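You operate a simulated robot arm through the tools that you are given. There is no shell and no other tool.

Carry out the task below with a simulated two-armed robot. There is one attempt and no reset: what you move stays moved.

## Task
Stack the white carton on the brown one on the blue pallet and square them up.
Fine: close to the blue stop; slide the pusher plate up close to them and lay the blue pad on top.

It is judged by the outcome, as a careful person would: the job done as asked, and still so three seconds after it is handed in. It fails if anything else is knocked over, pushed out of place, dropped, spilled or broken.

## Robot
Two 7-joint arms with fingered hands on one trunk that stands fixed in place. Base frame: the origin is at the foot of the trunk, x ahead of it, y to its left, z up. Lengths are in cm, angles in rad, forces in N, time in s.
The left shoulder is at [7, 16.6, 116.8], the right one opposite. With the tool pointing down near the work surface each hand reaches from about 10 to 96 cm from the base axis, measured 20 degrees to its own side. Payload 4.1 kg a hand.
The TCP of each hand is the grasp point between the finger pads, 3.2 cm short of the fingertips. In the tool frame z runs along the fingers and y along their closing line. The gripper opens to 10.8 cm. The gripper's body begins 3.8 cm behind the TCP. The gripper is a hand of 4 fingers: y runs from the thumb to the fingers, the wrist lies at [-1.6, -10.8, -18.6] in the tool frame, and closing takes about 1.5 s.
Orientation is told as [roll, pitch, yaw] about the base's x, y, z axes, in that order, counted from this pose: with the fingers straight down and the wrist toward the robot, the tool's x, y and z point along [0, 1, 0], [1, 0, 0] and [0, 0, -1] of the base frame.

## Interface
- The arms move only by the tool apply_moves. It takes "left_steps", "right_steps" or both (then of equal length, played together; a hand with none holds still); each is a list of rows, each a list of 7 numbers: the shift along the base's x, y, z in units of 30 mm (1.0 is 30 mm), then the turn, a rotation vector about the base's x, y, z in units of 5 degrees (1.0 is 5 degrees), then the opening in per cent of the stroke, from 0 (shut) to 100 (fully open). In form: [[dx, dy, dz, ax, ay, az, grip], ...]. A call has 1 to 20 rows; each row shifts and turns the commanded pose from where the row before left it. A call with a number of a shift or a turn outside -1 to 1 is refused whole. Each row takes 0.2 s and may step no farther than 5 cm and 0.15 rad from the row before; otherwise, or with a gripper value out of range, the whole call is refused. Where a pose cannot be reached the arm comes as near as it can. A force on the tool above 40 N (or 10 N above the force at the start of the call, whichever is more), or a blocked arm, ends the call early, and 0.2 s more pass. The fingers move at their own pace (about 4.5 cm/s each) and stop on an object; they squeeze with about 29 N. The grip force told is the motor's: it shows also when the fingers shut on nothing. Time passes only in rows, and 0.2 s behind the last, so rows that do not move let the fingers close. It gives the time, the measured TCP pose, the force on the tool (base axes), the opening and the grip force at its end, in the units of the frame above (readings bear some noise), with the torque about the TCP (base axes, N m) and any sound that the robot's microphone picked up.
- Cameras (640 x 400 px; columns grow to the right, rows downward): "scene" is now at [12.24, 4.48, 139.17]; the picture's right is [0.46, -0.89, 0.00], its down [-0.59, -0.30, -0.75] and it looks along [0.67, 0.34, -0.66] (base axes); focal length 295 px, centre (320, 200). "left" rides on the left gripper at [-6.4, -9.3, -13.2] in its tool frame; the picture's right is [-0.80, -0.28, 0.53], its down [0.55, -0.71, 0.45] and it looks along [0.25, 0.65, 0.72] (tool axes); focal length 247 px, centre (320, 200). "right" rides on the right gripper at [6.4, -9.3, -13.2] in its tool frame; the picture's right is [-0.80, 0.28, -0.53], its down [-0.55, -0.71, 0.45] and it looks along [-0.25, 0.65, 0.72] (tool axes); focal length 247 px, centre (320, 200). There is no depth. A picture from a camera that has moved, and an enlarged one, comes with that camera's place and axes in the base frame and with its lens. The place of the scene camera against the robot may be out by one fixed shift of up to 1.2 cm in any direction.
- snapshot(camera): a new picture of that camera. The clock stands still meanwhile.
- raise_lower(by): slides the trunk up (or, below 0, down) by that many cm; the arms and the scene camera ride with it, the base frame stays. It gives what a move gives, with no picture.
- preshape(shape, hand): the hand has 4 fingers and takes this shape, open, in about a second: jaw (thumb against the fingers, like two jaws); tri (thumb and two fingers); tip (a fingertip pinch); poke (one finger out to press); point (the index stretched); flat (the hand flat); cup (the hand cupped); fist (a fist). The gripper value then closes the fingers along that shape, each until it touches; the sizes above hold for jaw. It gives what a move gives, with no picture.
- head_to(pan, tilt): turns the head with the scene camera to pan (to the left, within 1.501 rad either way) and tilt (down, from -0.506 to 1.204), counted from straight ahead of the robot. It gives what a move gives.
- enlarge(camera, box): a new picture of the part [left, top, right, bottom] of that camera's present view, enlarged. The clock stands still meanwhile.
- job_done(): hands the job in; it is judged then, once.

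Nothing tells you positions but the pictures and the camera data. Unless the task says otherwise, let go and move clear before handing in.

The tools are called after "Request:" as name(argument=value, ...) on one line, values as JSON. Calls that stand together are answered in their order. apply_moves: Moves the arms, as the interface text tells. Its arguments: {"type":"object","properties":{"left_steps":{"type":"array"},"right_steps":{"type":"array"}},"required":[]} The other tools are called the same way: raise_lower (by) slides the trunk up or down; preshape (shape, hand) gives the hand a shape; head_to (pan, tilt) turns the head that bears the scene camera; snapshot (camera) takes a picture; enlarge (camera, box) takes an enlarged picture of a part of a camera's view; job_done () hands the job in.

At the start:

```text
time_s: 0.0
left_ee_pos: [45.46, 42.29, 117.35]
left_orientation: [0.0, 0.0, 0.0]
left_wrist_force: [0.6, -0.4, -0.3]
left_torque: [0.01, -0.01, -0.01]
left_gripper_width: 10.77
left_grasp_force: 0.0
left_shape: jaw
right_ee_pos: [60.18, 1.98, 110.25]
right_orientation: [0.0, -0.002, -0.002]
right_wrist_force: [-0.1, 0.4, -0.3]
right_torque: [0.02, 0.03, -0.01]
right_gripper_width: 10.77
right_grasp_force: 0.0
right_shape: jaw
trunk travel left (down, up): [-67.5, 26.5]
head pan, tilt: [0.473, 0.717]
```

scene: 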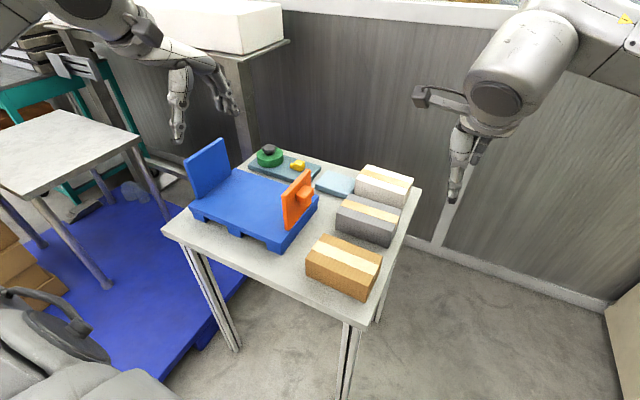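
right: 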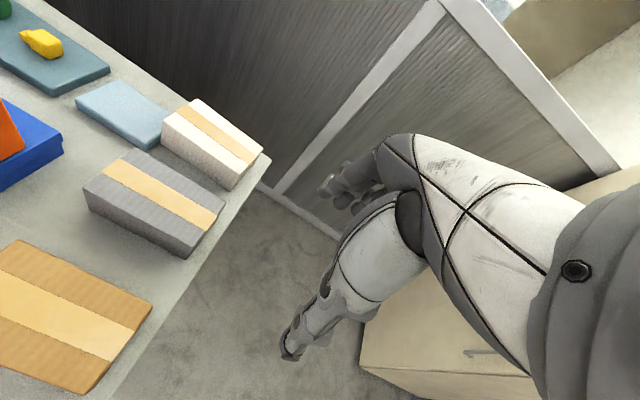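
left: 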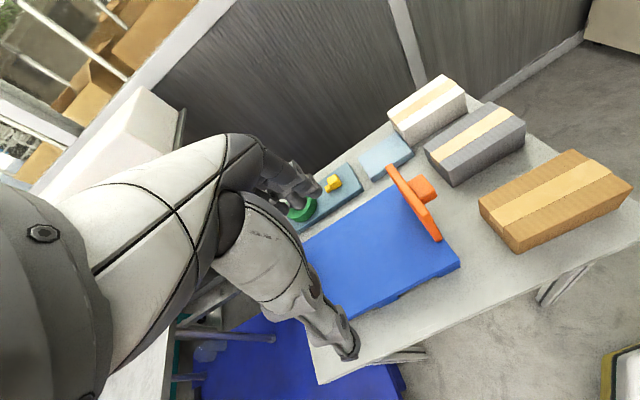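

I see a table with a blue pallet (blue upright stop at its far left, orange pusher plate on its right end). Brown, grey and white cartons sit to the right, with a light-blue pad behind. I'll look closer before moving.

Request:
enlarge(camera="scene", box=[150, 120, 310, 260])

Request:
enlarge(camera="scene", box=[270, 140, 430, 310])

Request:
snapshot(camera="left")

Request:
snapshot(camera="right")

```text
2.86 times, centred on (230, 190) of scene
camera zoom: at [12.24, 4.48, 139.17], right [0.46, -0.89, 0.0], down [-0.59, -0.3, -0.75], along [0.67, 0.34, -0.66], focal length 842 px, centre (577, 229)
```

zoom: 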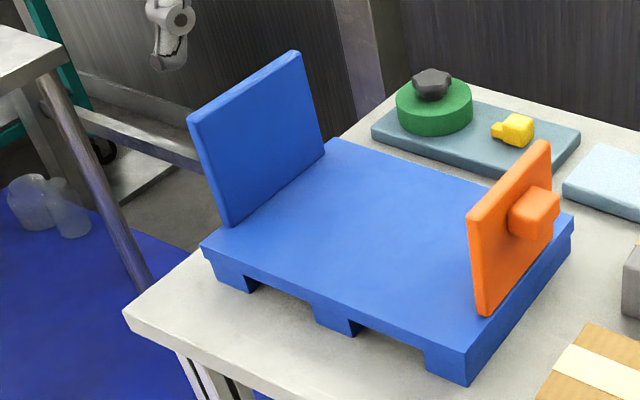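

```text
2.35 times, centred on (350, 225) of scene
camera zoom: at [12.24, 4.48, 139.17], right [0.46, -0.89, 0.0], down [-0.59, -0.3, -0.75], along [0.67, 0.34, -0.66], focal length 694 px, centre (249, 141)
```

zoom: 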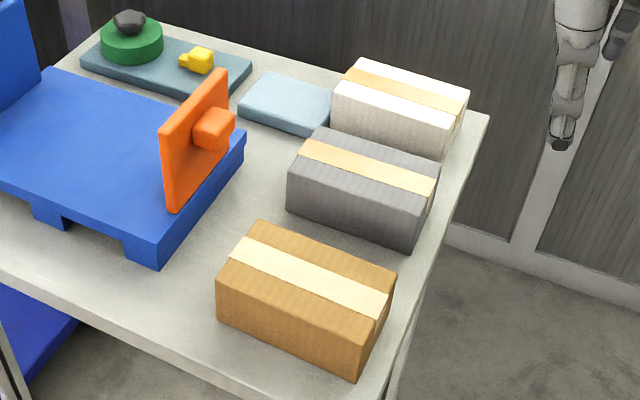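

```text
taken
camera left: at [36.15, 35.74, 130.58], right [-0.28, -0.8, -0.53], down [-0.71, 0.55, -0.45], along [0.65, 0.25, -0.72], focal length 247 px, centre (320, 200)
```

left: 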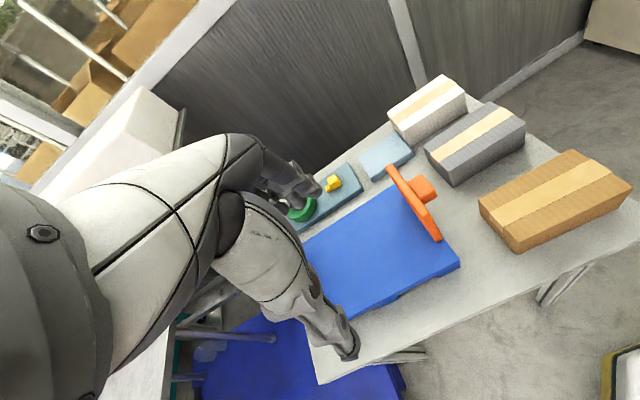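

```text
taken
camera right: at [50.91, 8.48, 123.4], right [0.28, -0.8, 0.53], down [-0.71, -0.55, -0.45], along [0.65, -0.25, -0.72], focal length 247 px, centre (320, 200)
```

right: 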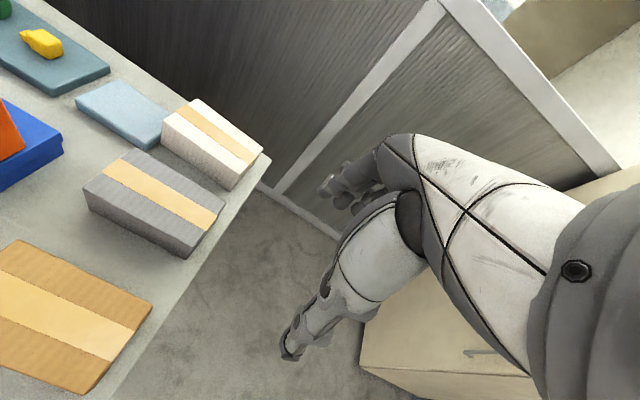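

Both hand cameras see the cartons, so I can triangulate. I'll enlarge the views to get corner positions.

Request:
enlarge(camera="left", box=[460, 130, 640, 260])

Request:
enlarge(camera="left", box=[280, 60, 540, 220])

Request:
enlarge(camera="left", box=[280, 160, 480, 320])

Request:
enlarge(camera="right", box=[0, 60, 280, 260])

Request:
enlarge(camera="right", box=[0, 220, 200, 400])

```text
3.08 times, centred on (550, 195) of left
camera zoom: at [36.15, 35.74, 130.58], right [-0.28, -0.8, -0.53], down [-0.71, 0.55, -0.45], along [0.65, 0.25, -0.72], focal length 760 px, centre (-388, 215)
```

zoom: 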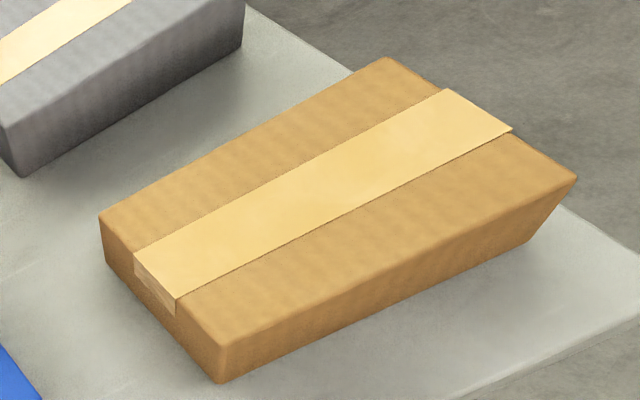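

```text
2.46 times, centred on (410, 140) of left
camera zoom: at [36.15, 35.74, 130.58], right [-0.28, -0.8, -0.53], down [-0.71, 0.55, -0.45], along [0.65, 0.25, -0.72], focal length 608 px, centre (98, 348)
```

zoom: 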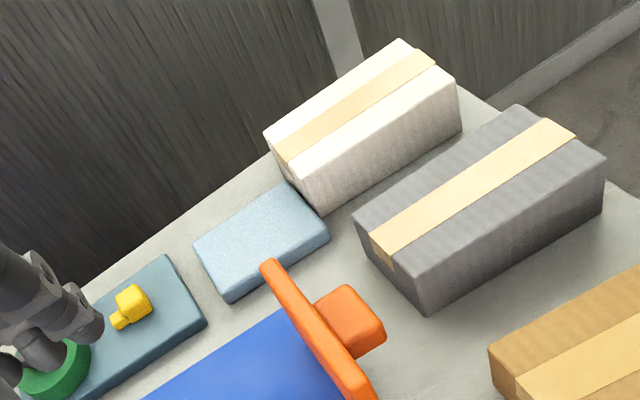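

```text
2.50 times, centred on (380, 240) of left
camera zoom: at [36.15, 35.74, 130.58], right [-0.28, -0.8, -0.53], down [-0.71, 0.55, -0.45], along [0.65, 0.25, -0.72], focal length 617 px, centre (170, 100)
```

zoom: 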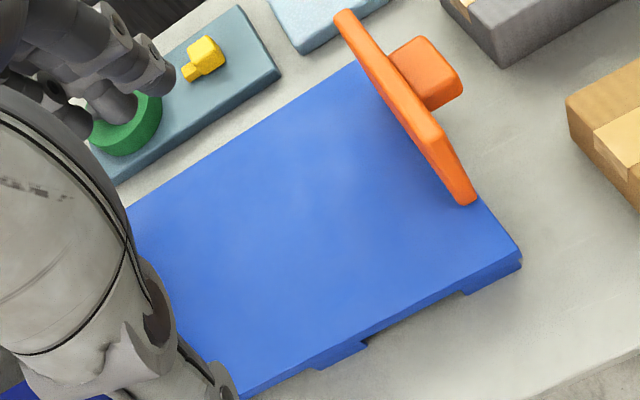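

```text
2.00 times, centred on (140, 160) of right
camera zoom: at [50.91, 8.48, 123.4], right [0.28, -0.8, 0.53], down [-0.71, -0.55, -0.45], along [0.65, -0.25, -0.72], focal length 494 px, centre (680, 280)
```

zoom: 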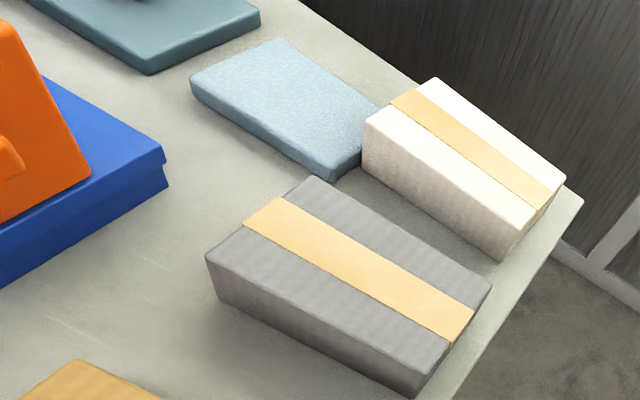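

```text
2.22 times, centred on (100, 310) of right
camera zoom: at [50.91, 8.48, 123.4], right [0.28, -0.8, 0.53], down [-0.71, -0.55, -0.45], along [0.65, -0.25, -0.72], focal length 549 px, centre (809, -44)
```

zoom: 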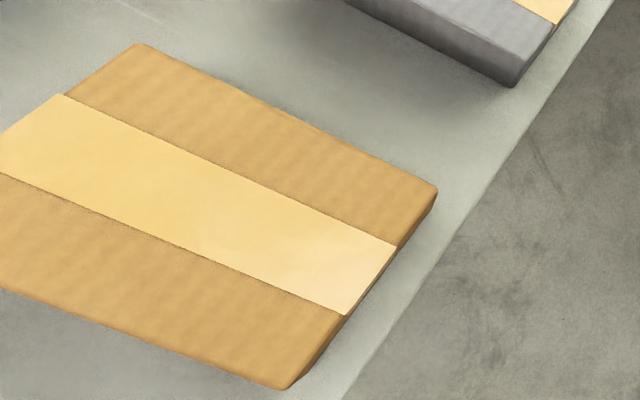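

I take the brown carton to be about x 47–55.6, y 10.2–25, top z 86.7. The white one is around x 78–87, y 11–25.5, and the pad around x 76–85, y 27–38. I'll shift the left hand aside and bring the right hand's camera over to see the pallet clearly.

Request:
apply_moves(left_steps=[[-0.4, 0.5, 0, 0, 0, 0, 100], [-0.4, 0.5, 0, 0, 0, 0, 100], [-0.4, 0.5, 0, 0, 0, 0, 100], [-0.4, 0.5, 0, 0, 0, 0, 100], [-0.4, 0.5, 0, 0, 0, 0, 100], [-0.4, 0.5, 0, 0, 0, 0, 100], [-0.4, 0.5, 0, 0, 0, 0, 100], [-0.4, 0.5, 0, 0, 0, 0, 100]], right_steps=[[-0.75, 0.95, 0.33, 0, 0, 0, 100], [-0.75, 0.95, 0.33, 0, 0, 0, 100], [-0.75, 0.95, 0.33, 0, 0, 0, 100], [-0.75, 0.95, 0.33, 0, 0, 0, 100], [-0.75, 0.95, 0.33, 0, 0, 0, 100], [-0.75, 0.95, 0.33, 0, 0, 0, 100], [-0.75, 0.95, 0.33, 0, 0, 0, 100], [-0.75, 0.95, 0.33, 0, 0, 0, 100]])

Request:
snapshot(camera="right")

Request:
snapshot(camera="left")

Request:
snapshot(camera="scene")

```text
time_s: 1.8
left_ee_pos: [36.15, 52.8, 117.54]
left_orientation: [-0.002, -0.001, 0.0]
left_wrist_force: [-0.2, 0.0, 0.0]
left_torque: [-0.04, -0.01, -0.01]
left_gripper_width: 10.78
left_grasp_force: 0.0
left_shape: jaw
left hand out of reach, approached as far as the arm can: row 8
right_ee_pos: [41.83, 24.92, 118.19]
right_orientation: [-0.002, -0.001, -0.001]
right_wrist_force: [1.3, 0.4, 0.5]
right_torque: [0.0, 0.01, -0.01]
right_gripper_width: 10.8
right_grasp_force: 0.0
right_shape: jaw
trunk travel left (down, up): [-67.5, 26.5]
head pan, tilt: [0.473, 0.717]
```

```text
taken
camera right: at [32.7, 31.41, 131.36], right [0.28, -0.8, 0.53], down [-0.71, -0.55, -0.45], along [0.65, -0.25, -0.72], focal length 247 px, centre (320, 200)
```

right: 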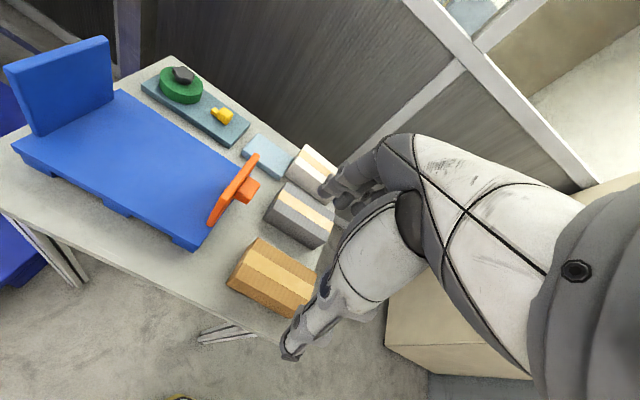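

```text
taken
camera left: at [26.91, 46.36, 130.76], right [-0.28, -0.8, -0.53], down [-0.71, 0.55, -0.45], along [0.65, 0.25, -0.72], focal length 247 px, centre (320, 200)
```

left: 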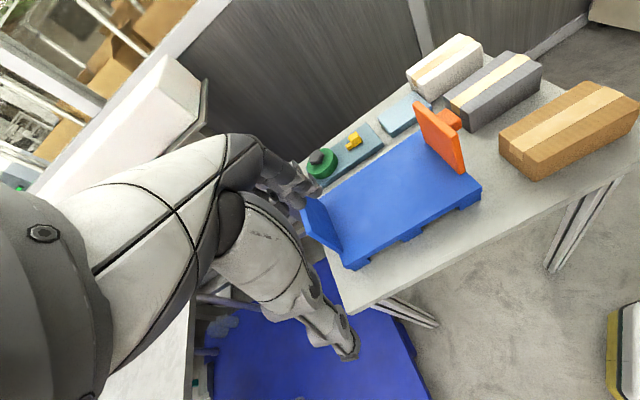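

```text
taken
camera scene: at [12.07, 4.59, 139.18], right [0.46, -0.89, 0.0], down [-0.58, -0.3, -0.75], along [0.67, 0.34, -0.66], focal length 295 px, centre (320, 200)
```

scene: 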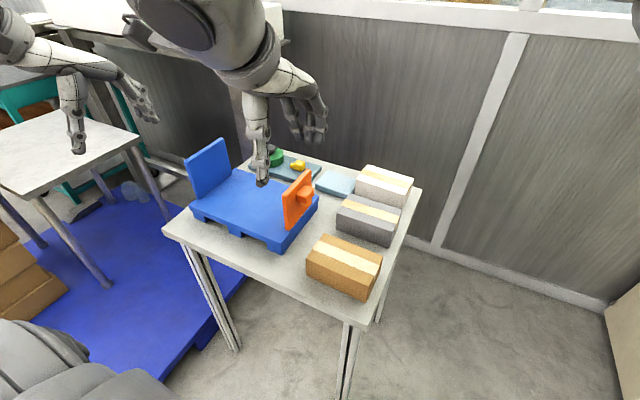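

Request:
enlarge(camera="right", box=[0, 30, 280, 260])

Request:
enlarge(camera="left", box=[290, 80, 500, 280])

Request:
enlarge(camera="left", box=[370, 20, 640, 200])

Request:
enlarge(camera="right", box=[190, 110, 350, 240])

```text
1.74 times, centred on (140, 145) of right
camera zoom: at [32.7, 31.41, 131.36], right [0.28, -0.8, 0.53], down [-0.71, -0.55, -0.45], along [0.65, -0.25, -0.72], focal length 430 px, centre (633, 296)
```

zoom: 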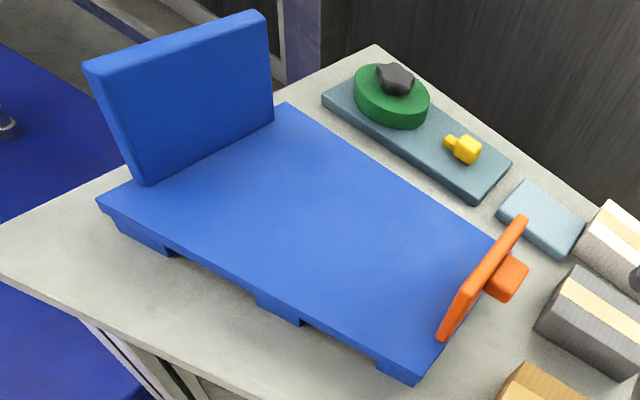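

```text
2.00 times, centred on (395, 180) of left
camera zoom: at [26.91, 46.36, 130.76], right [-0.28, -0.8, -0.53], down [-0.71, 0.55, -0.45], along [0.65, 0.25, -0.72], focal length 494 px, centre (170, 240)
```

zoom: 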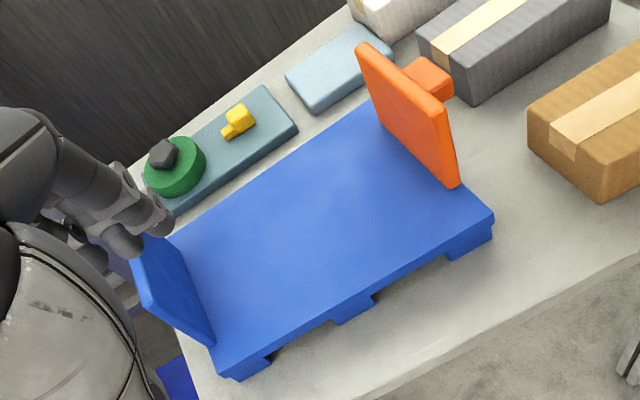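

```text
2.22 times, centred on (505, 110) of left
camera zoom: at [26.91, 46.36, 130.76], right [-0.28, -0.8, -0.53], down [-0.71, 0.55, -0.45], along [0.65, 0.25, -0.72], focal length 549 px, centre (-91, 400)
```

zoom: 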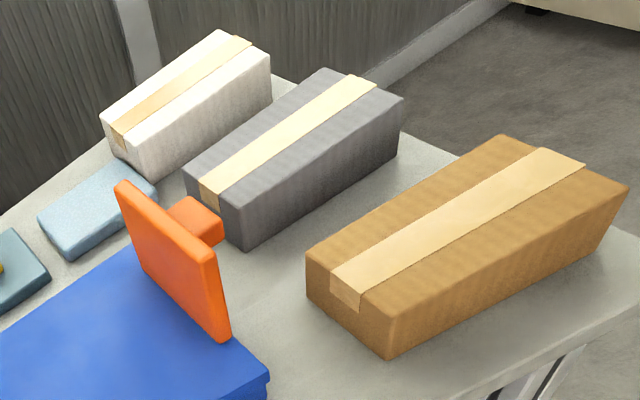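

```text
3.08 times, centred on (270, 175) of right
camera zoom: at [32.7, 31.41, 131.36], right [0.28, -0.8, 0.53], down [-0.71, -0.55, -0.45], along [0.65, -0.25, -0.72], focal length 760 px, centre (474, 277)
```

zoom: 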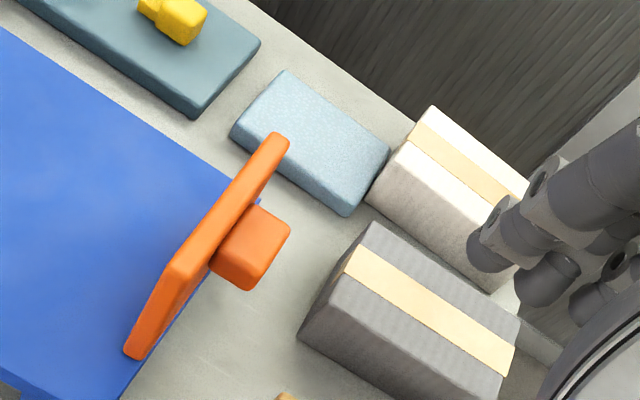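

The pallet comes out at x 49–68.4, y 33.4–62.3, top z ≈ 86. The stop face is at y ≈ 61.5 and the pusher face at y ≈ 34.4, with the table at z ≈ 80.4. I'll clear the right arm and bring the left hand above the brown carton.

Request:
apply_moves(left_steps=[[0.367, -0.874, -0.4, 0, 0, 0, 100], [0.367, -0.874, -0.4, 0, 0, 0, 100], [0.367, -0.874, -0.4, 0, 0, 0, 100], [0.367, -0.874, -0.4, 0, 0, 0, 100], [0.367, -0.874, -0.4, 0, 0, 0, 100], [0.367, -0.874, -0.4, 0, 0, 0, 100], [0.367, -0.874, -0.4, 0, 0, 0, 100], [0.367, -0.874, -0.4, 0, 0, 0, 100], [0.367, -0.874, -0.4, 0, 0, 0, 100], [0.367, -0.874, -0.4, 0, 0, 0, 100], [0.367, -0.874, -0.4, 0, 0, 0, 100], [0.367, -0.874, -0.4, 0, 0, 0, 100], [0.367, -0.874, -0.4, 0, 0, 0, 100], [0.367, -0.874, -0.4, 0, 0, 0, 100]], right_steps=[[0, -1, 0, 0, 0, 0, 100], [0, -1, 0, 0, 0, 0, 100], [0, -1, 0, 0, 0, 0, 100], [0, -1, 0, 0, 0, 0, 100], [0, -1, 0, 0, 0, 0, 100], [0, -1, 0, 0, 0, 0, 100], [0, -1, 0, 0, 0, 0, 100], [0, -1, 0, 0, 0, 0, 100], [0, -1, 0, 0, 0, 0, 100], [0, -1, 0, 0, 0, 0, 100], [0, -1, 0, 0, 0, 0, 100], [0, -1, 0, 0, 0, 0, 100], [0, -1, 0, 0, 0, 0, 100], [0, -1, 0, 0, 0, 0, 100]])

Request:
snapshot(camera="left")

Request:
snapshot(camera="scene")

Request:
snapshot(camera="right")

```text
time_s: 4.8
left_ee_pos: [51.74, 15.87, 100.69]
left_orientation: [0.004, 0.0, 0.0]
left_wrist_force: [0.9, 0.4, 0.0]
left_torque: [0.03, -0.01, 0.03]
left_gripper_width: 10.78
left_grasp_force: 0.0
left_shape: jaw
right_ee_pos: [42.05, -17.34, 117.89]
right_orientation: [0.004, 0.002, 0.0]
right_wrist_force: [-1.0, -0.1, -0.5]
right_torque: [0.01, 0.01, 0.01]
right_gripper_width: 10.77
right_grasp_force: 0.1
right_shape: jaw
trunk travel left (down, up): [-67.5, 26.5]
head pan, tilt: [0.473, 0.717]
```

```text
taken
camera left: at [42.49, 9.33, 113.89], right [-0.28, -0.8, -0.53], down [-0.71, 0.55, -0.45], along [0.65, 0.25, -0.72], focal length 247 px, centre (320, 200)
```

left: 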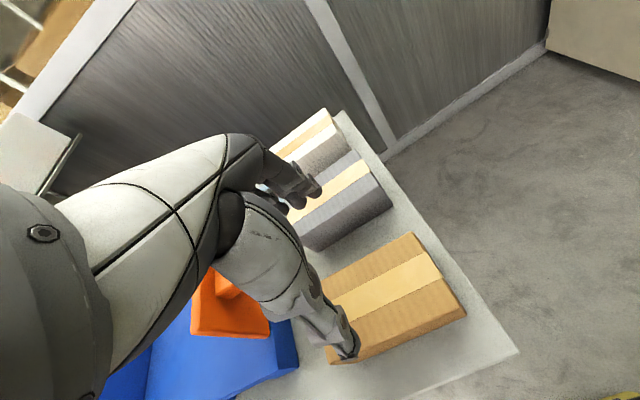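

```text
taken
camera scene: at [12.27, 4.16, 139.18], right [0.46, -0.89, 0.0], down [-0.59, -0.3, -0.75], along [0.67, 0.34, -0.66], focal length 295 px, centre (320, 200)
```

scene: 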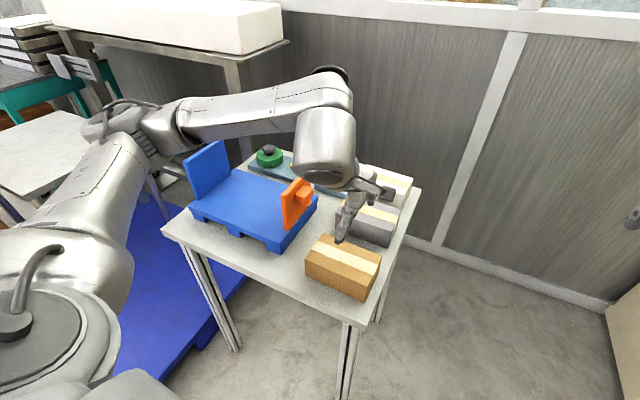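

```text
taken
camera right: at [32.92, -11.04, 131.26], right [0.28, -0.8, 0.53], down [-0.71, -0.55, -0.45], along [0.65, -0.25, -0.72], focal length 247 px, centre (320, 200)
```

right: 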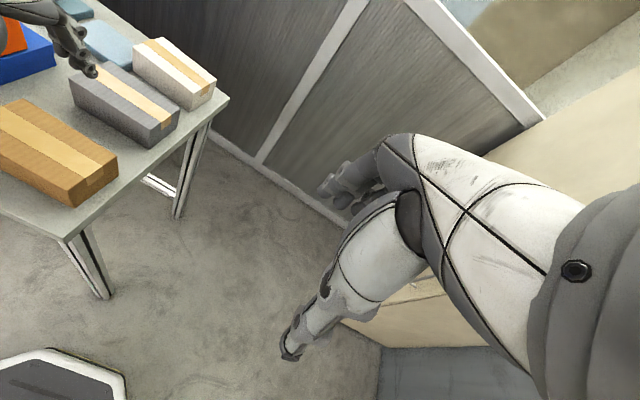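

Request:
enlarge(camera="left", box=[310, 210, 480, 380])

Request:
enlarge(camera="scene", box=[270, 160, 430, 310])

Request:
enlarge(camera="right", box=[0, 0, 240, 210])

```text
2.35 times, centred on (395, 295) of left
camera zoom: at [42.49, 9.33, 113.89], right [-0.28, -0.8, -0.53], down [-0.71, 0.55, -0.45], along [0.65, 0.25, -0.72], focal length 581 px, centre (144, -24)
```

zoom: 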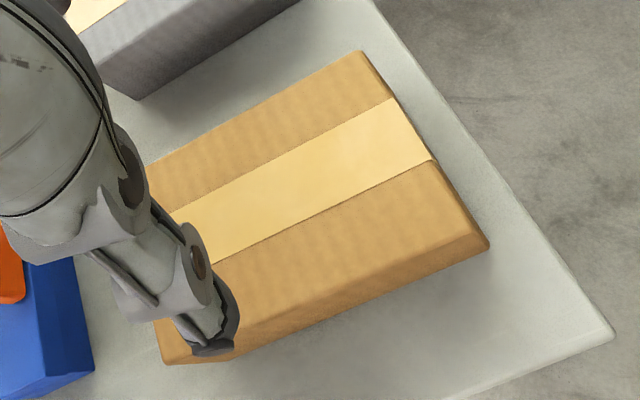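

```text
2.67 times, centred on (350, 235) of scene
camera zoom: at [12.27, 4.16, 139.18], right [0.46, -0.89, 0.0], down [-0.59, -0.3, -0.75], along [0.67, 0.34, -0.66], focal length 786 px, centre (240, 107)
```

zoom: 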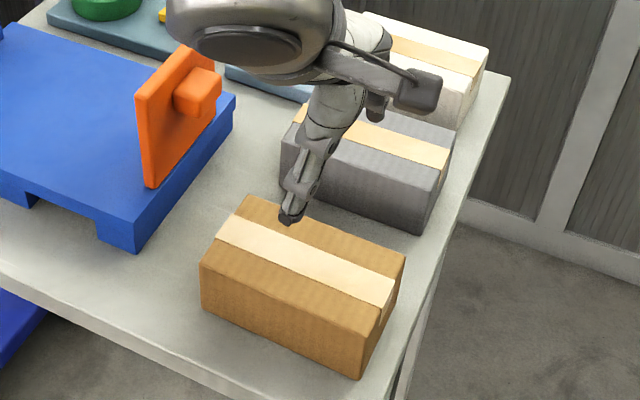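

```text
1.90 times, centred on (120, 105) of right
camera zoom: at [32.92, -11.04, 131.26], right [0.28, -0.8, 0.53], down [-0.71, -0.55, -0.45], along [0.65, -0.25, -0.72], focal length 470 px, centre (701, 381)
```

zoom: 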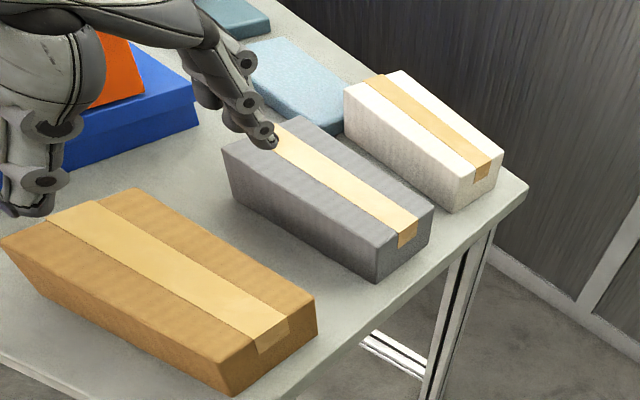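

The brown carton's centre is about (51.0, 17.45), with a width of 8.7. I'll align over it and come down part-way to check finger clearance.

Request:
apply_moves(left_steps=[[-0.25, 0.53, 0, 0, 0, 0, 100], [0, 0, -0.7, 0, 0, 0, 100], [0, 0, -0.7, 0, 0, 0, 100], [0, 0, -0.7, 0, 0, 0, 100], [0, 0, -0.5, 0, 0, 0, 100], [0, 0, 0, 0, 0, 0, 100]])

Request:
snapshot(camera="left")

Request:
enlarge(camera="scene", box=[270, 180, 410, 310])

Request:
enlarge(camera="right", box=[0, 0, 240, 210])

```text
time_s: 6.2
left_ee_pos: [50.88, 17.61, 92.99]
left_orientation: [0.001, 0.0, 0.0]
left_wrist_force: [-0.2, -0.3, -0.4]
left_torque: [-0.02, 0.0, 0.01]
left_gripper_width: 10.77
left_grasp_force: 0.0
left_shape: jaw
right_ee_pos: [42.04, -17.14, 118.12]
right_orientation: [0.001, 0.0, 0.001]
right_wrist_force: [-0.6, 0.4, 0.4]
right_torque: [0.02, 0.03, 0.01]
right_gripper_width: 10.77
right_grasp_force: 0.1
right_shape: jaw
trunk travel left (down, up): [-67.5, 26.5]
head pan, tilt: [0.473, 0.717]
```

```text
taken
camera left: at [41.66, 11.21, 106.17], right [-0.28, -0.8, -0.53], down [-0.71, 0.55, -0.45], along [0.65, 0.25, -0.72], focal length 247 px, centre (320, 200)
```

left: 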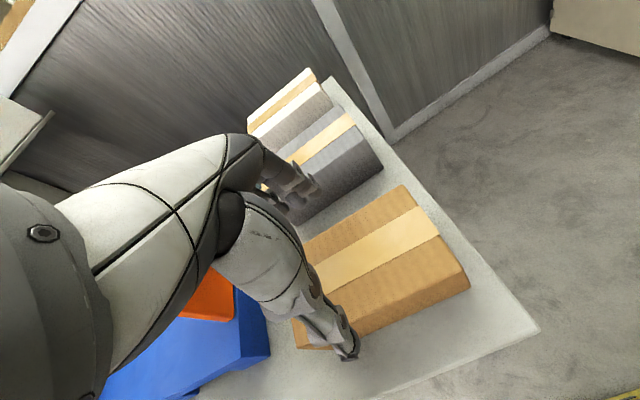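

```text
3.08 times, centred on (340, 245) of scene
camera zoom: at [12.22, 4.48, 139.17], right [0.46, -0.89, 0.0], down [-0.59, -0.3, -0.75], along [0.67, 0.34, -0.66], focal length 907 px, centre (258, 62)
```

zoom: 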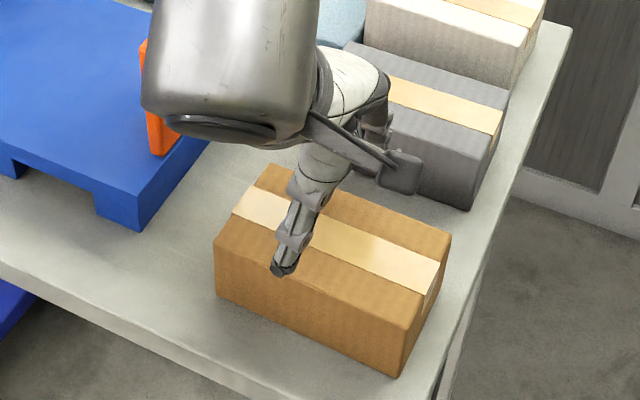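

```text
1.90 times, centred on (120, 105) of right
camera zoom: at [32.87, -10.72, 131.33], right [0.28, -0.8, 0.53], down [-0.71, -0.55, -0.45], along [0.65, -0.25, -0.72], focal length 470 px, centre (701, 381)
```

zoom: 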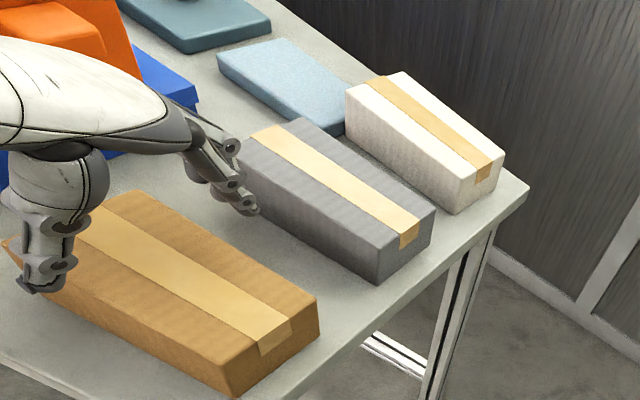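

Clearance looks fine on both sides, about 1 cm each. I'll descend gently and close.

Request:
apply_moves(left_steps=[[0, 0, -0.4, 0, 0, 0, 100], [0, 0, -0.4, 0, 0, 0, 100], [0, 0, -0.4, 0, 0, 0, 100], [0, 0, -0.4, 0, 0, 0, 100], [0, 0, -0.4, 0, 0, 0, 100], [0, 0, -0.4, 0, 0, 0, 100], [0, 0, -0.3, 0, 0, 0, 100], [0, 0, 0, 0, 0, 0, 100]])

Request:
snapshot(camera="left")

Request:
enlarge(camera="right", box=[0, 0, 240, 210])

```text
time_s: 8.0
left_ee_pos: [50.94, 17.69, 85.02]
left_orientation: [0.001, -0.004, 0.001]
left_wrist_force: [5.2, -0.1, 20.1]
left_torque: [-0.15, -0.47, 0.05]
left_gripper_width: 10.77
left_grasp_force: 0.1
left_shape: jaw
right_ee_pos: [41.97, -17.24, 118.26]
right_orientation: [0.001, -0.001, 0.0]
right_wrist_force: [0.4, 0.1, -0.7]
right_torque: [0.0, 0.01, 0.0]
right_gripper_width: 10.75
right_grasp_force: 0.1
right_shape: jaw
trunk travel left (down, up): [-67.5, 26.5]
head pan, tilt: [0.473, 0.717]
```

```text
taken
camera left: at [41.69, 11.14, 98.22], right [-0.28, -0.8, -0.53], down [-0.7, 0.55, -0.45], along [0.65, 0.25, -0.72], focal length 247 px, centre (320, 200)
```

left: 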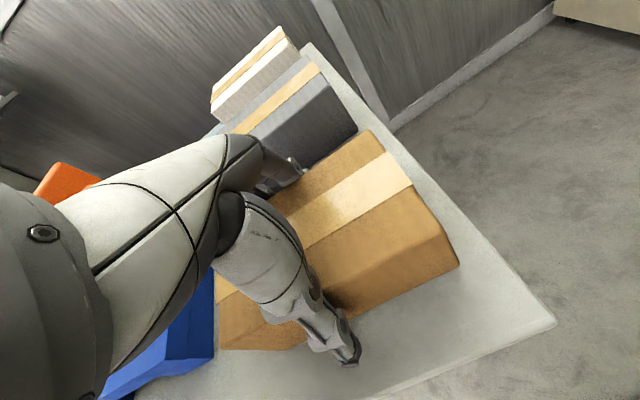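

```text
1.90 times, centred on (120, 105) of right
camera zoom: at [32.77, -10.79, 131.37], right [0.28, -0.8, 0.53], down [-0.71, -0.55, -0.45], along [0.65, -0.25, -0.72], focal length 470 px, centre (701, 381)
```

zoom: 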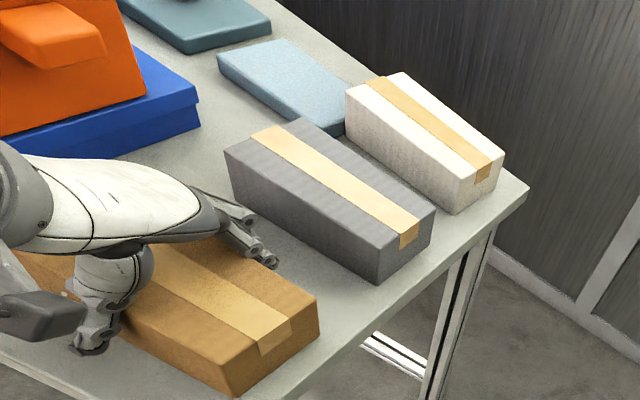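

Force of about 20 N upward tells me the hand is touching the carton's top. I'll rise slightly to relieve it, then close.

Request:
apply_moves(left_steps=[[0, 0, 0.1, 0, 0, 0, 100], [0, 0, 0.1, 0, 0, 0, 100], [0, 0, 0, 0, 0, 0, 100]])

Request:
enlarge(camera="left", box=[200, 110, 470, 370])

Request:
enlarge(camera="scene", box=[270, 180, 410, 310])

```text
time_s: 8.8
left_ee_pos: [50.93, 17.72, 85.34]
left_orientation: [0.0, 0.002, 0.0]
left_wrist_force: [-0.1, 0.0, -1.6]
left_torque: [0.0, -0.07, -0.04]
left_gripper_width: 10.79
left_grasp_force: 0.0
left_shape: jaw
right_ee_pos: [42.09, -17.18, 118.11]
right_orientation: [0.0, 0.001, 0.001]
right_wrist_force: [-0.8, 0.9, -0.7]
right_torque: [0.0, 0.02, 0.02]
right_gripper_width: 10.77
right_grasp_force: 0.0
right_shape: jaw
trunk travel left (down, up): [-67.5, 26.5]
head pan, tilt: [0.473, 0.717]
```

```text
1.54 times, centred on (335, 240) of left
camera zoom: at [41.71, 11.18, 98.59], right [-0.28, -0.8, -0.53], down [-0.71, 0.55, -0.45], along [0.65, 0.25, -0.72], focal length 380 px, centre (297, 138)
```

zoom: 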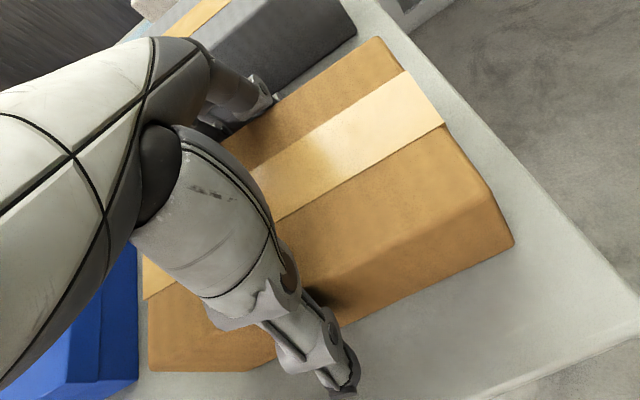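

```text
3.08 times, centred on (340, 245) of scene
camera zoom: at [12.26, 4.47, 139.15], right [0.46, -0.89, 0.0], down [-0.59, -0.3, -0.75], along [0.67, 0.34, -0.66], focal length 907 px, centre (258, 62)
```

zoom: 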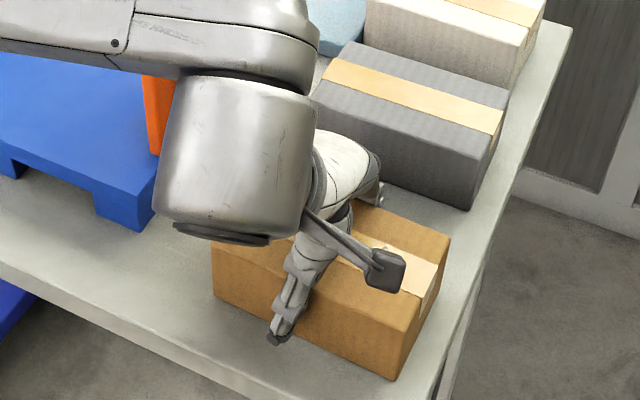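

No contact now. I'll come up another 3 mm and close on the carton.

Request:
apply_moves(left_steps=[[0, 0, 0.1, 0, 0, 0, 100], [0, 0, 0, 0, 0, 0, 0], [0, 0, 0, 0, 0, 0, 0], [0, 0, 0, 0, 0, 0, 0], [0, 0, 0, 0, 0, 0, 0], [0, 0, 0, 0, 0, 0, 0], [0, 0, 0, 0, 0, 0, 0], [0, 0, 0, 0, 0, 0, 0], [0, 0, 0, 0, 0, 0, 0]])

Request:
enlarge(camera="left", box=[200, 110, 470, 370])

```text
time_s: 10.8
left_ee_pos: [51.06, 17.53, 85.75]
left_orientation: [-0.001, 0.001, -0.001]
left_wrist_force: [-0.5, 0.3, 0.1]
left_torque: [0.11, -0.03, -0.01]
left_gripper_width: 8.76
left_grasp_force: 28.7
left_shape: jaw
right_ee_pos: [42.13, -17.15, 118.07]
right_orientation: [0.0, 0.001, 0.001]
right_wrist_force: [0.6, -0.4, 0.4]
right_torque: [-0.01, 0.02, -0.01]
right_gripper_width: 10.78
right_grasp_force: 0.0
right_shape: jaw
trunk travel left (down, up): [-67.5, 26.5]
head pan, tilt: [0.473, 0.717]
```

```text
1.54 times, centred on (335, 240) of left
camera zoom: at [41.76, 11.18, 98.96], right [-0.28, -0.8, -0.53], down [-0.71, 0.55, -0.45], along [0.65, 0.25, -0.72], focal length 380 px, centre (297, 138)
```

zoom: 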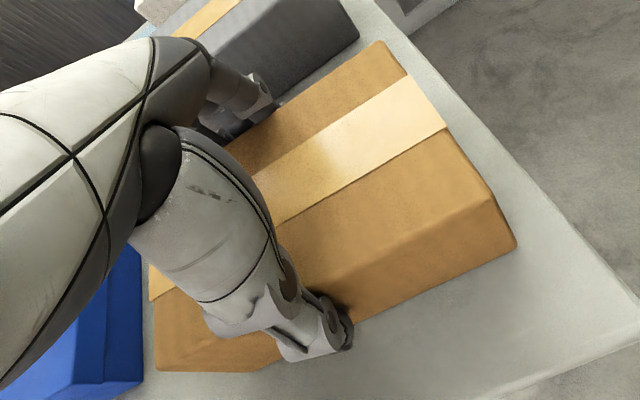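

Gripped, with an opening of 8.76 cm. I'll lift it carefully and check the weight.

Request:
apply_moves(left_steps=[[0, 0, 0.3, 0, 0, 0, 0], [0, 0, 0.3, 0, 0, 0, 0], [0, 0, 0.4, 0, 0, 0, 0], [0, 0, 0, 0, 0, 0, 0]])

Request:
enlarge(camera="right", box=[0, 0, 240, 210])

```text
time_s: 11.8
left_ee_pos: [51.1, 17.74, 88.76]
left_orientation: [0.001, 0.0, -0.002]
left_wrist_force: [-0.2, 0.1, -3.9]
left_torque: [0.04, 0.02, 0.0]
left_gripper_width: 8.78
left_grasp_force: 29.2
left_shape: jaw
right_ee_pos: [42.0, -17.15, 118.1]
right_orientation: [-0.001, 0.0, -0.001]
right_wrist_force: [-0.5, -0.5, 0.2]
right_torque: [-0.02, 0.02, -0.04]
right_gripper_width: 10.77
right_grasp_force: 0.1
right_shape: jaw
trunk travel left (down, up): [-67.5, 26.5]
head pan, tilt: [0.473, 0.717]
```

```text
1.90 times, centred on (120, 105) of right
camera zoom: at [32.94, -10.72, 131.31], right [0.28, -0.8, 0.53], down [-0.71, -0.55, -0.45], along [0.65, -0.25, -0.72], focal length 470 px, centre (701, 381)
```

zoom: 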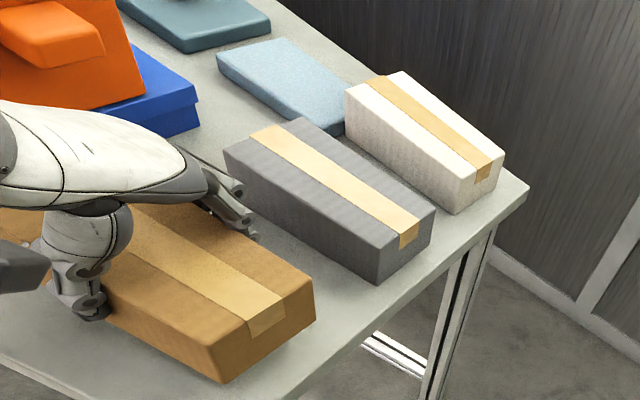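

It's lifted level and light (about 4 N). I'll raise it well above the pusher and carry it over the pallet.

Request:
apply_moves(left_steps=[[0, 0, 0.92, 0, 0, 0, 0], [0, 0, 0.92, 0, 0, 0, 0], [0, 0, 0.92, 0, 0, 0, 0], [0, 0, 0.92, 0, 0, 0, 0], [0, 0, 0.92, 0, 0, 0, 0], [0, 0, 0.92, 0, 0, 0, 0], [0, 0, 0.92, 0, 0, 0, 0], [0.211, 0.6, 0, 0, 0, 0, 0], [0.211, 0.8, 0, 0, 0, 0, 0], [0.211, 0.9, 0, 0, 0, 0, 0], [0.211, 0.95, 0, 0, 0, 0, 0], [0.211, 0.95, 0, 0, 0, 0, 0], [0.211, 0.95, 0, 0, 0, 0, 0], [0.211, 0.95, 0, 0, 0, 0, 0], [0.211, 0.95, 0, 0, 0, 0, 0], [0.211, 0.95, 0, 0, 0, 0, 0], [0.211, 0.95, 0, 0, 0, 0, 0], [0.211, 0.9, 0, 0, 0, 0, 0], [0.211, 0.85, 0, 0, 0, 0, 0], [0, 0, 0, 0, 0, 0, 0]])

Request:
snapshot(camera="left")

Request:
snapshot(camera="scene")

Request:
snapshot(camera="right")

```text
time_s: 16.0
left_ee_pos: [58.64, 49.73, 108.0]
left_orientation: [0.001, 0.002, 0.0]
left_wrist_force: [0.2, -0.5, -2.7]
left_torque: [-0.02, 0.0, 0.03]
left_gripper_width: 8.74
left_grasp_force: 29.0
left_shape: jaw
right_ee_pos: [42.12, -17.15, 118.08]
right_orientation: [0.001, 0.001, 0.0]
right_wrist_force: [0.3, -0.5, 0.6]
right_torque: [0.07, 0.0, 0.0]
right_gripper_width: 10.77
right_grasp_force: 0.0
right_shape: jaw
trunk travel left (down, up): [-67.5, 26.5]
head pan, tilt: [0.473, 0.717]
```

```text
taken
camera left: at [49.37, 43.23, 121.26], right [-0.28, -0.8, -0.53], down [-0.71, 0.55, -0.45], along [0.65, 0.25, -0.72], focal length 247 px, centre (320, 200)
```

left: 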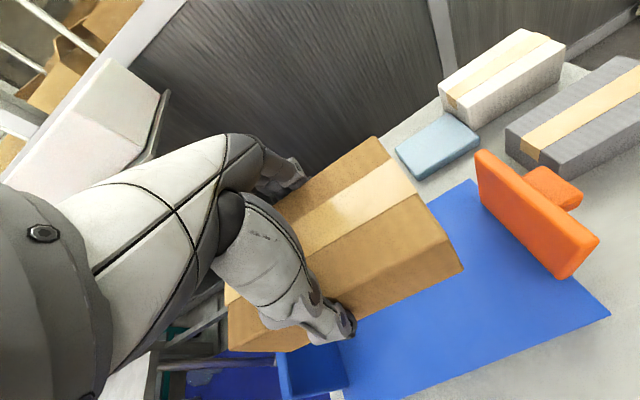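

```text
taken
camera scene: at [12.28, 4.46, 139.16], right [0.46, -0.89, 0.0], down [-0.59, -0.3, -0.75], along [0.67, 0.34, -0.66], focal length 295 px, centre (320, 200)
```

scene: 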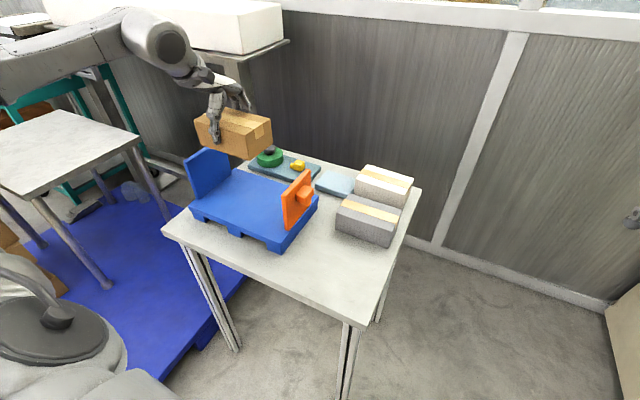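

```text
taken
camera right: at [32.93, -10.74, 131.31], right [0.28, -0.8, 0.53], down [-0.71, -0.55, -0.45], along [0.65, -0.25, -0.72], focal length 247 px, centre (320, 200)
```

right: 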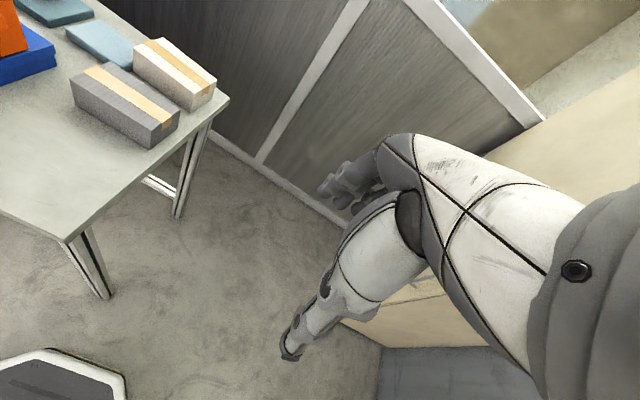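

The carton is over the pallet. I'll bring the right hand's camera round to look at the stop and pallet before lowering.

Request:
apply_moves(right_steps=[[0, 0.8, 0, 0, 0, 1, 100], [0, 0.8, 0, 0, 0, 1, 100], [0, 0.8, 0, 0, 0, 1, 100], [0, 0.8, 0, 0, 0, 1, 100], [0, 0.8, 0, 0, 0, 1, 100], [0, 0.8, 0, 0, 0, 1, 100], [0, 0.8, 0, 0, 0, 1, 100], [0, 0.8, 0, 0, 0, 1, 100], [0, 0, 0, 0, 0, 0, 100]])

Request:
snapshot(camera="right")

```text
time_s: 18.0
left_ee_pos: [58.6, 49.66, 108.12]
left_orientation: [0.001, 0.0, 0.0]
left_wrist_force: [1.0, 1.4, -3.4]
left_torque: [-0.02, 0.01, -0.01]
left_gripper_width: 8.71
left_grasp_force: 28.9
left_shape: jaw
right_ee_pos: [42.13, 2.16, 117.96]
right_orientation: [-0.001, 0.0, 0.698]
right_wrist_force: [-1.0, 0.0, 0.8]
right_torque: [-0.04, 0.01, 0.02]
right_gripper_width: 10.78
right_grasp_force: 0.1
right_shape: jaw
trunk travel left (down, up): [-67.5, 26.5]
head pan, tilt: [0.473, 0.717]
```

```text
taken
camera right: at [30.95, 1.02, 131.34], right [0.73, -0.43, 0.53], down [-0.19, -0.87, -0.45], along [0.66, 0.23, -0.72], focal length 247 px, centre (320, 200)
```

right: 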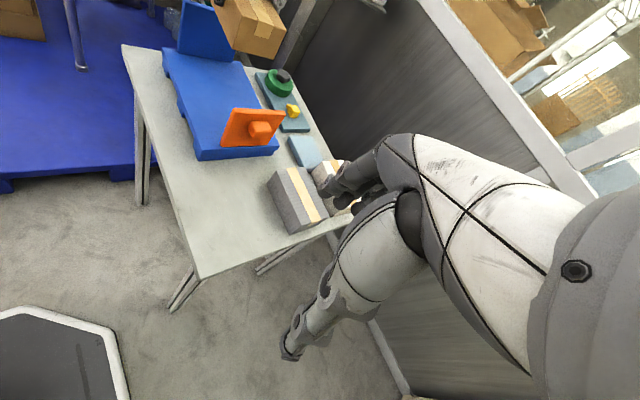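

Request:
apply_moves(left_steps=[[0, 0, -0.93, 0, 0, 0, 0], [0, 0, -0.93, 0, 0, 0, 0], [0, 0, -0.93, 0, 0, 0, 0], [0, 0, -0.93, 0, 0, 0, 0], [0, 0, -0.8, 0, 0, 0, 0], [0, 0, 0, 0, 0, 0, 0]])

Request:
enlarge(camera="right", box=[150, 0, 310, 170])

Request:
enlarge(camera="scene", box=[170, 100, 330, 260])

Request:
snapshot(camera="left")

```text
time_s: 19.4
left_ee_pos: [58.78, 49.89, 94.45]
left_orientation: [0.001, 0.0, -0.001]
left_wrist_force: [-0.3, 0.2, -2.5]
left_torque: [-0.01, 0.01, 0.01]
left_gripper_width: 8.74
left_grasp_force: 28.7
left_shape: jaw
right_ee_pos: [42.09, 2.03, 118.15]
right_orientation: [0.001, 0.0, 0.698]
right_wrist_force: [0.2, -0.6, 0.7]
right_torque: [-0.01, -0.02, -0.04]
right_gripper_width: 10.77
right_grasp_force: 0.0
right_shape: jaw
trunk travel left (down, up): [-67.5, 26.5]
head pan, tilt: [0.473, 0.717]
```

```text
2.35 times, centred on (230, 85) of right
camera zoom: at [30.96, 1.04, 131.34], right [0.73, -0.43, 0.53], down [-0.19, -0.87, -0.45], along [0.66, 0.23, -0.72], focal length 581 px, centre (532, 471)
```

zoom: 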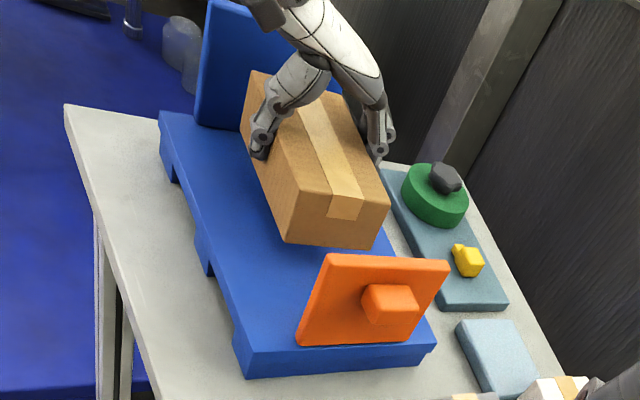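

```text
2.50 times, centred on (250, 180) of scene
camera zoom: at [12.27, 4.49, 139.16], right [0.46, -0.89, 0.0], down [-0.59, -0.3, -0.75], along [0.67, 0.34, -0.66], focal length 737 px, centre (495, 250)
```

zoom: 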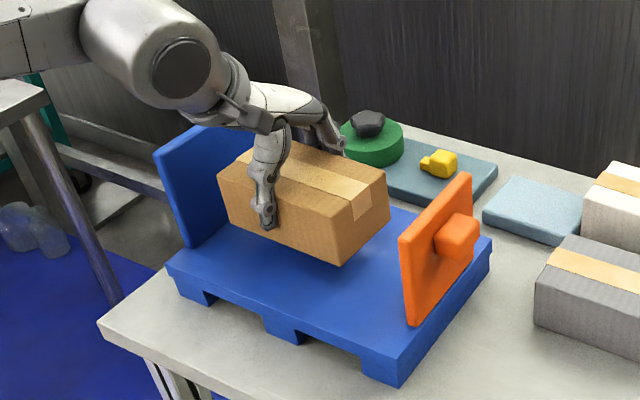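

```text
taken
camera left: at [49.37, 43.27, 107.64], right [-0.28, -0.8, -0.53], down [-0.71, 0.55, -0.45], along [0.65, 0.25, -0.72], focal length 247 px, centre (320, 200)
```

left: 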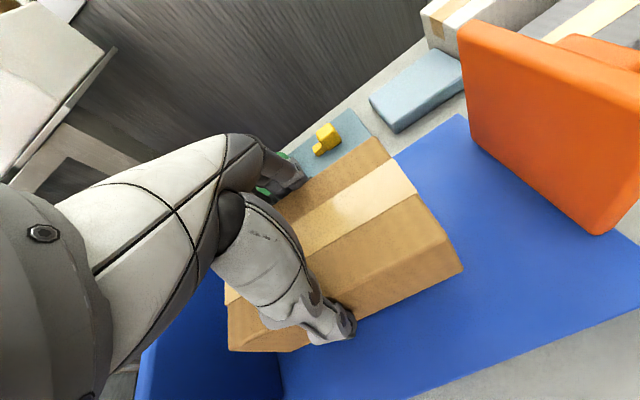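

Request:
apply_moves(left_steps=[[0, 0.4, -0.3, 0, 0, 0, 0], [0, 0.3, -0.3, 0, 0, 0, 0], [0, 0.2, -0.15, 0, 0, 0, 0], [0, 0, 0, 0, 0, 0, 0]])

Request:
enlarge(camera="right", box=[180, 0, 280, 110])

Request:
enlarge(camera="scene", box=[180, 120, 280, 220])

Request:
enlarge(camera="left", box=[130, 240, 480, 400])

```text
time_s: 20.4
left_ee_pos: [58.58, 52.49, 92.19]
left_orientation: [0.0, 0.0, 0.0]
left_wrist_force: [0.2, -0.1, -3.2]
left_torque: [0.01, 0.0, -0.03]
left_gripper_width: 8.75
left_grasp_force: 28.5
left_shape: jaw
right_ee_pos: [42.04, 2.04, 118.07]
right_orientation: [0.001, 0.0, 0.698]
right_wrist_force: [-0.9, 0.6, 0.8]
right_torque: [0.01, 0.0, -0.03]
right_gripper_width: 10.78
right_grasp_force: 0.0
right_shape: jaw
trunk travel left (down, up): [-67.5, 26.5]
head pan, tilt: [0.473, 0.717]
```

```text
3.64 times, centred on (230, 55) of right
camera zoom: at [30.98, 1.06, 131.33], right [0.73, -0.43, 0.53], down [-0.19, -0.87, -0.45], along [0.66, 0.23, -0.72], focal length 898 px, centre (647, 727)
```

zoom: 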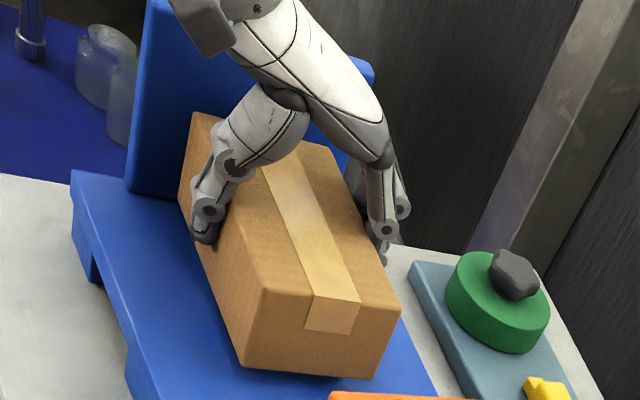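

```text
4.00 times, centred on (230, 170) of scene
camera zoom: at [12.29, 4.51, 139.16], right [0.46, -0.89, 0.0], down [-0.59, -0.3, -0.75], along [0.67, 0.34, -0.66], focal length 1179 px, centre (680, 320)
```

zoom: 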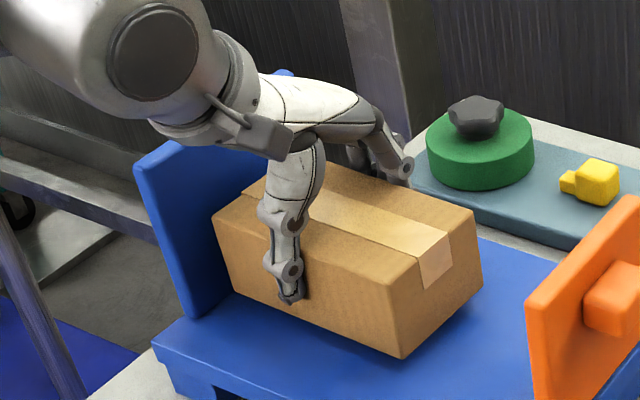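

```text
1.83 times, centred on (305, 320) of left
camera zoom: at [49.39, 46.0, 105.38], right [-0.28, -0.8, -0.53], down [-0.71, 0.55, -0.45], along [0.65, 0.25, -0.72], focal length 452 px, centre (347, -19)
```

zoom: 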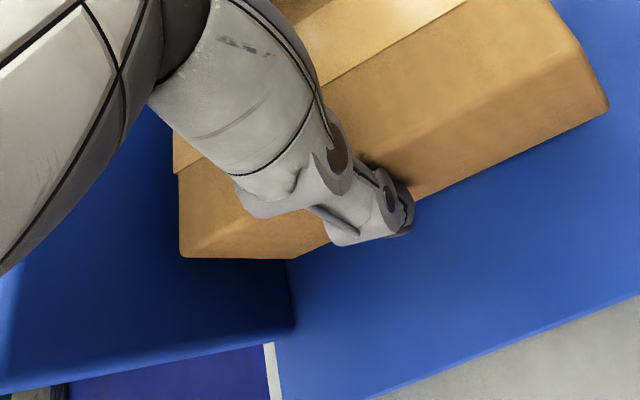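

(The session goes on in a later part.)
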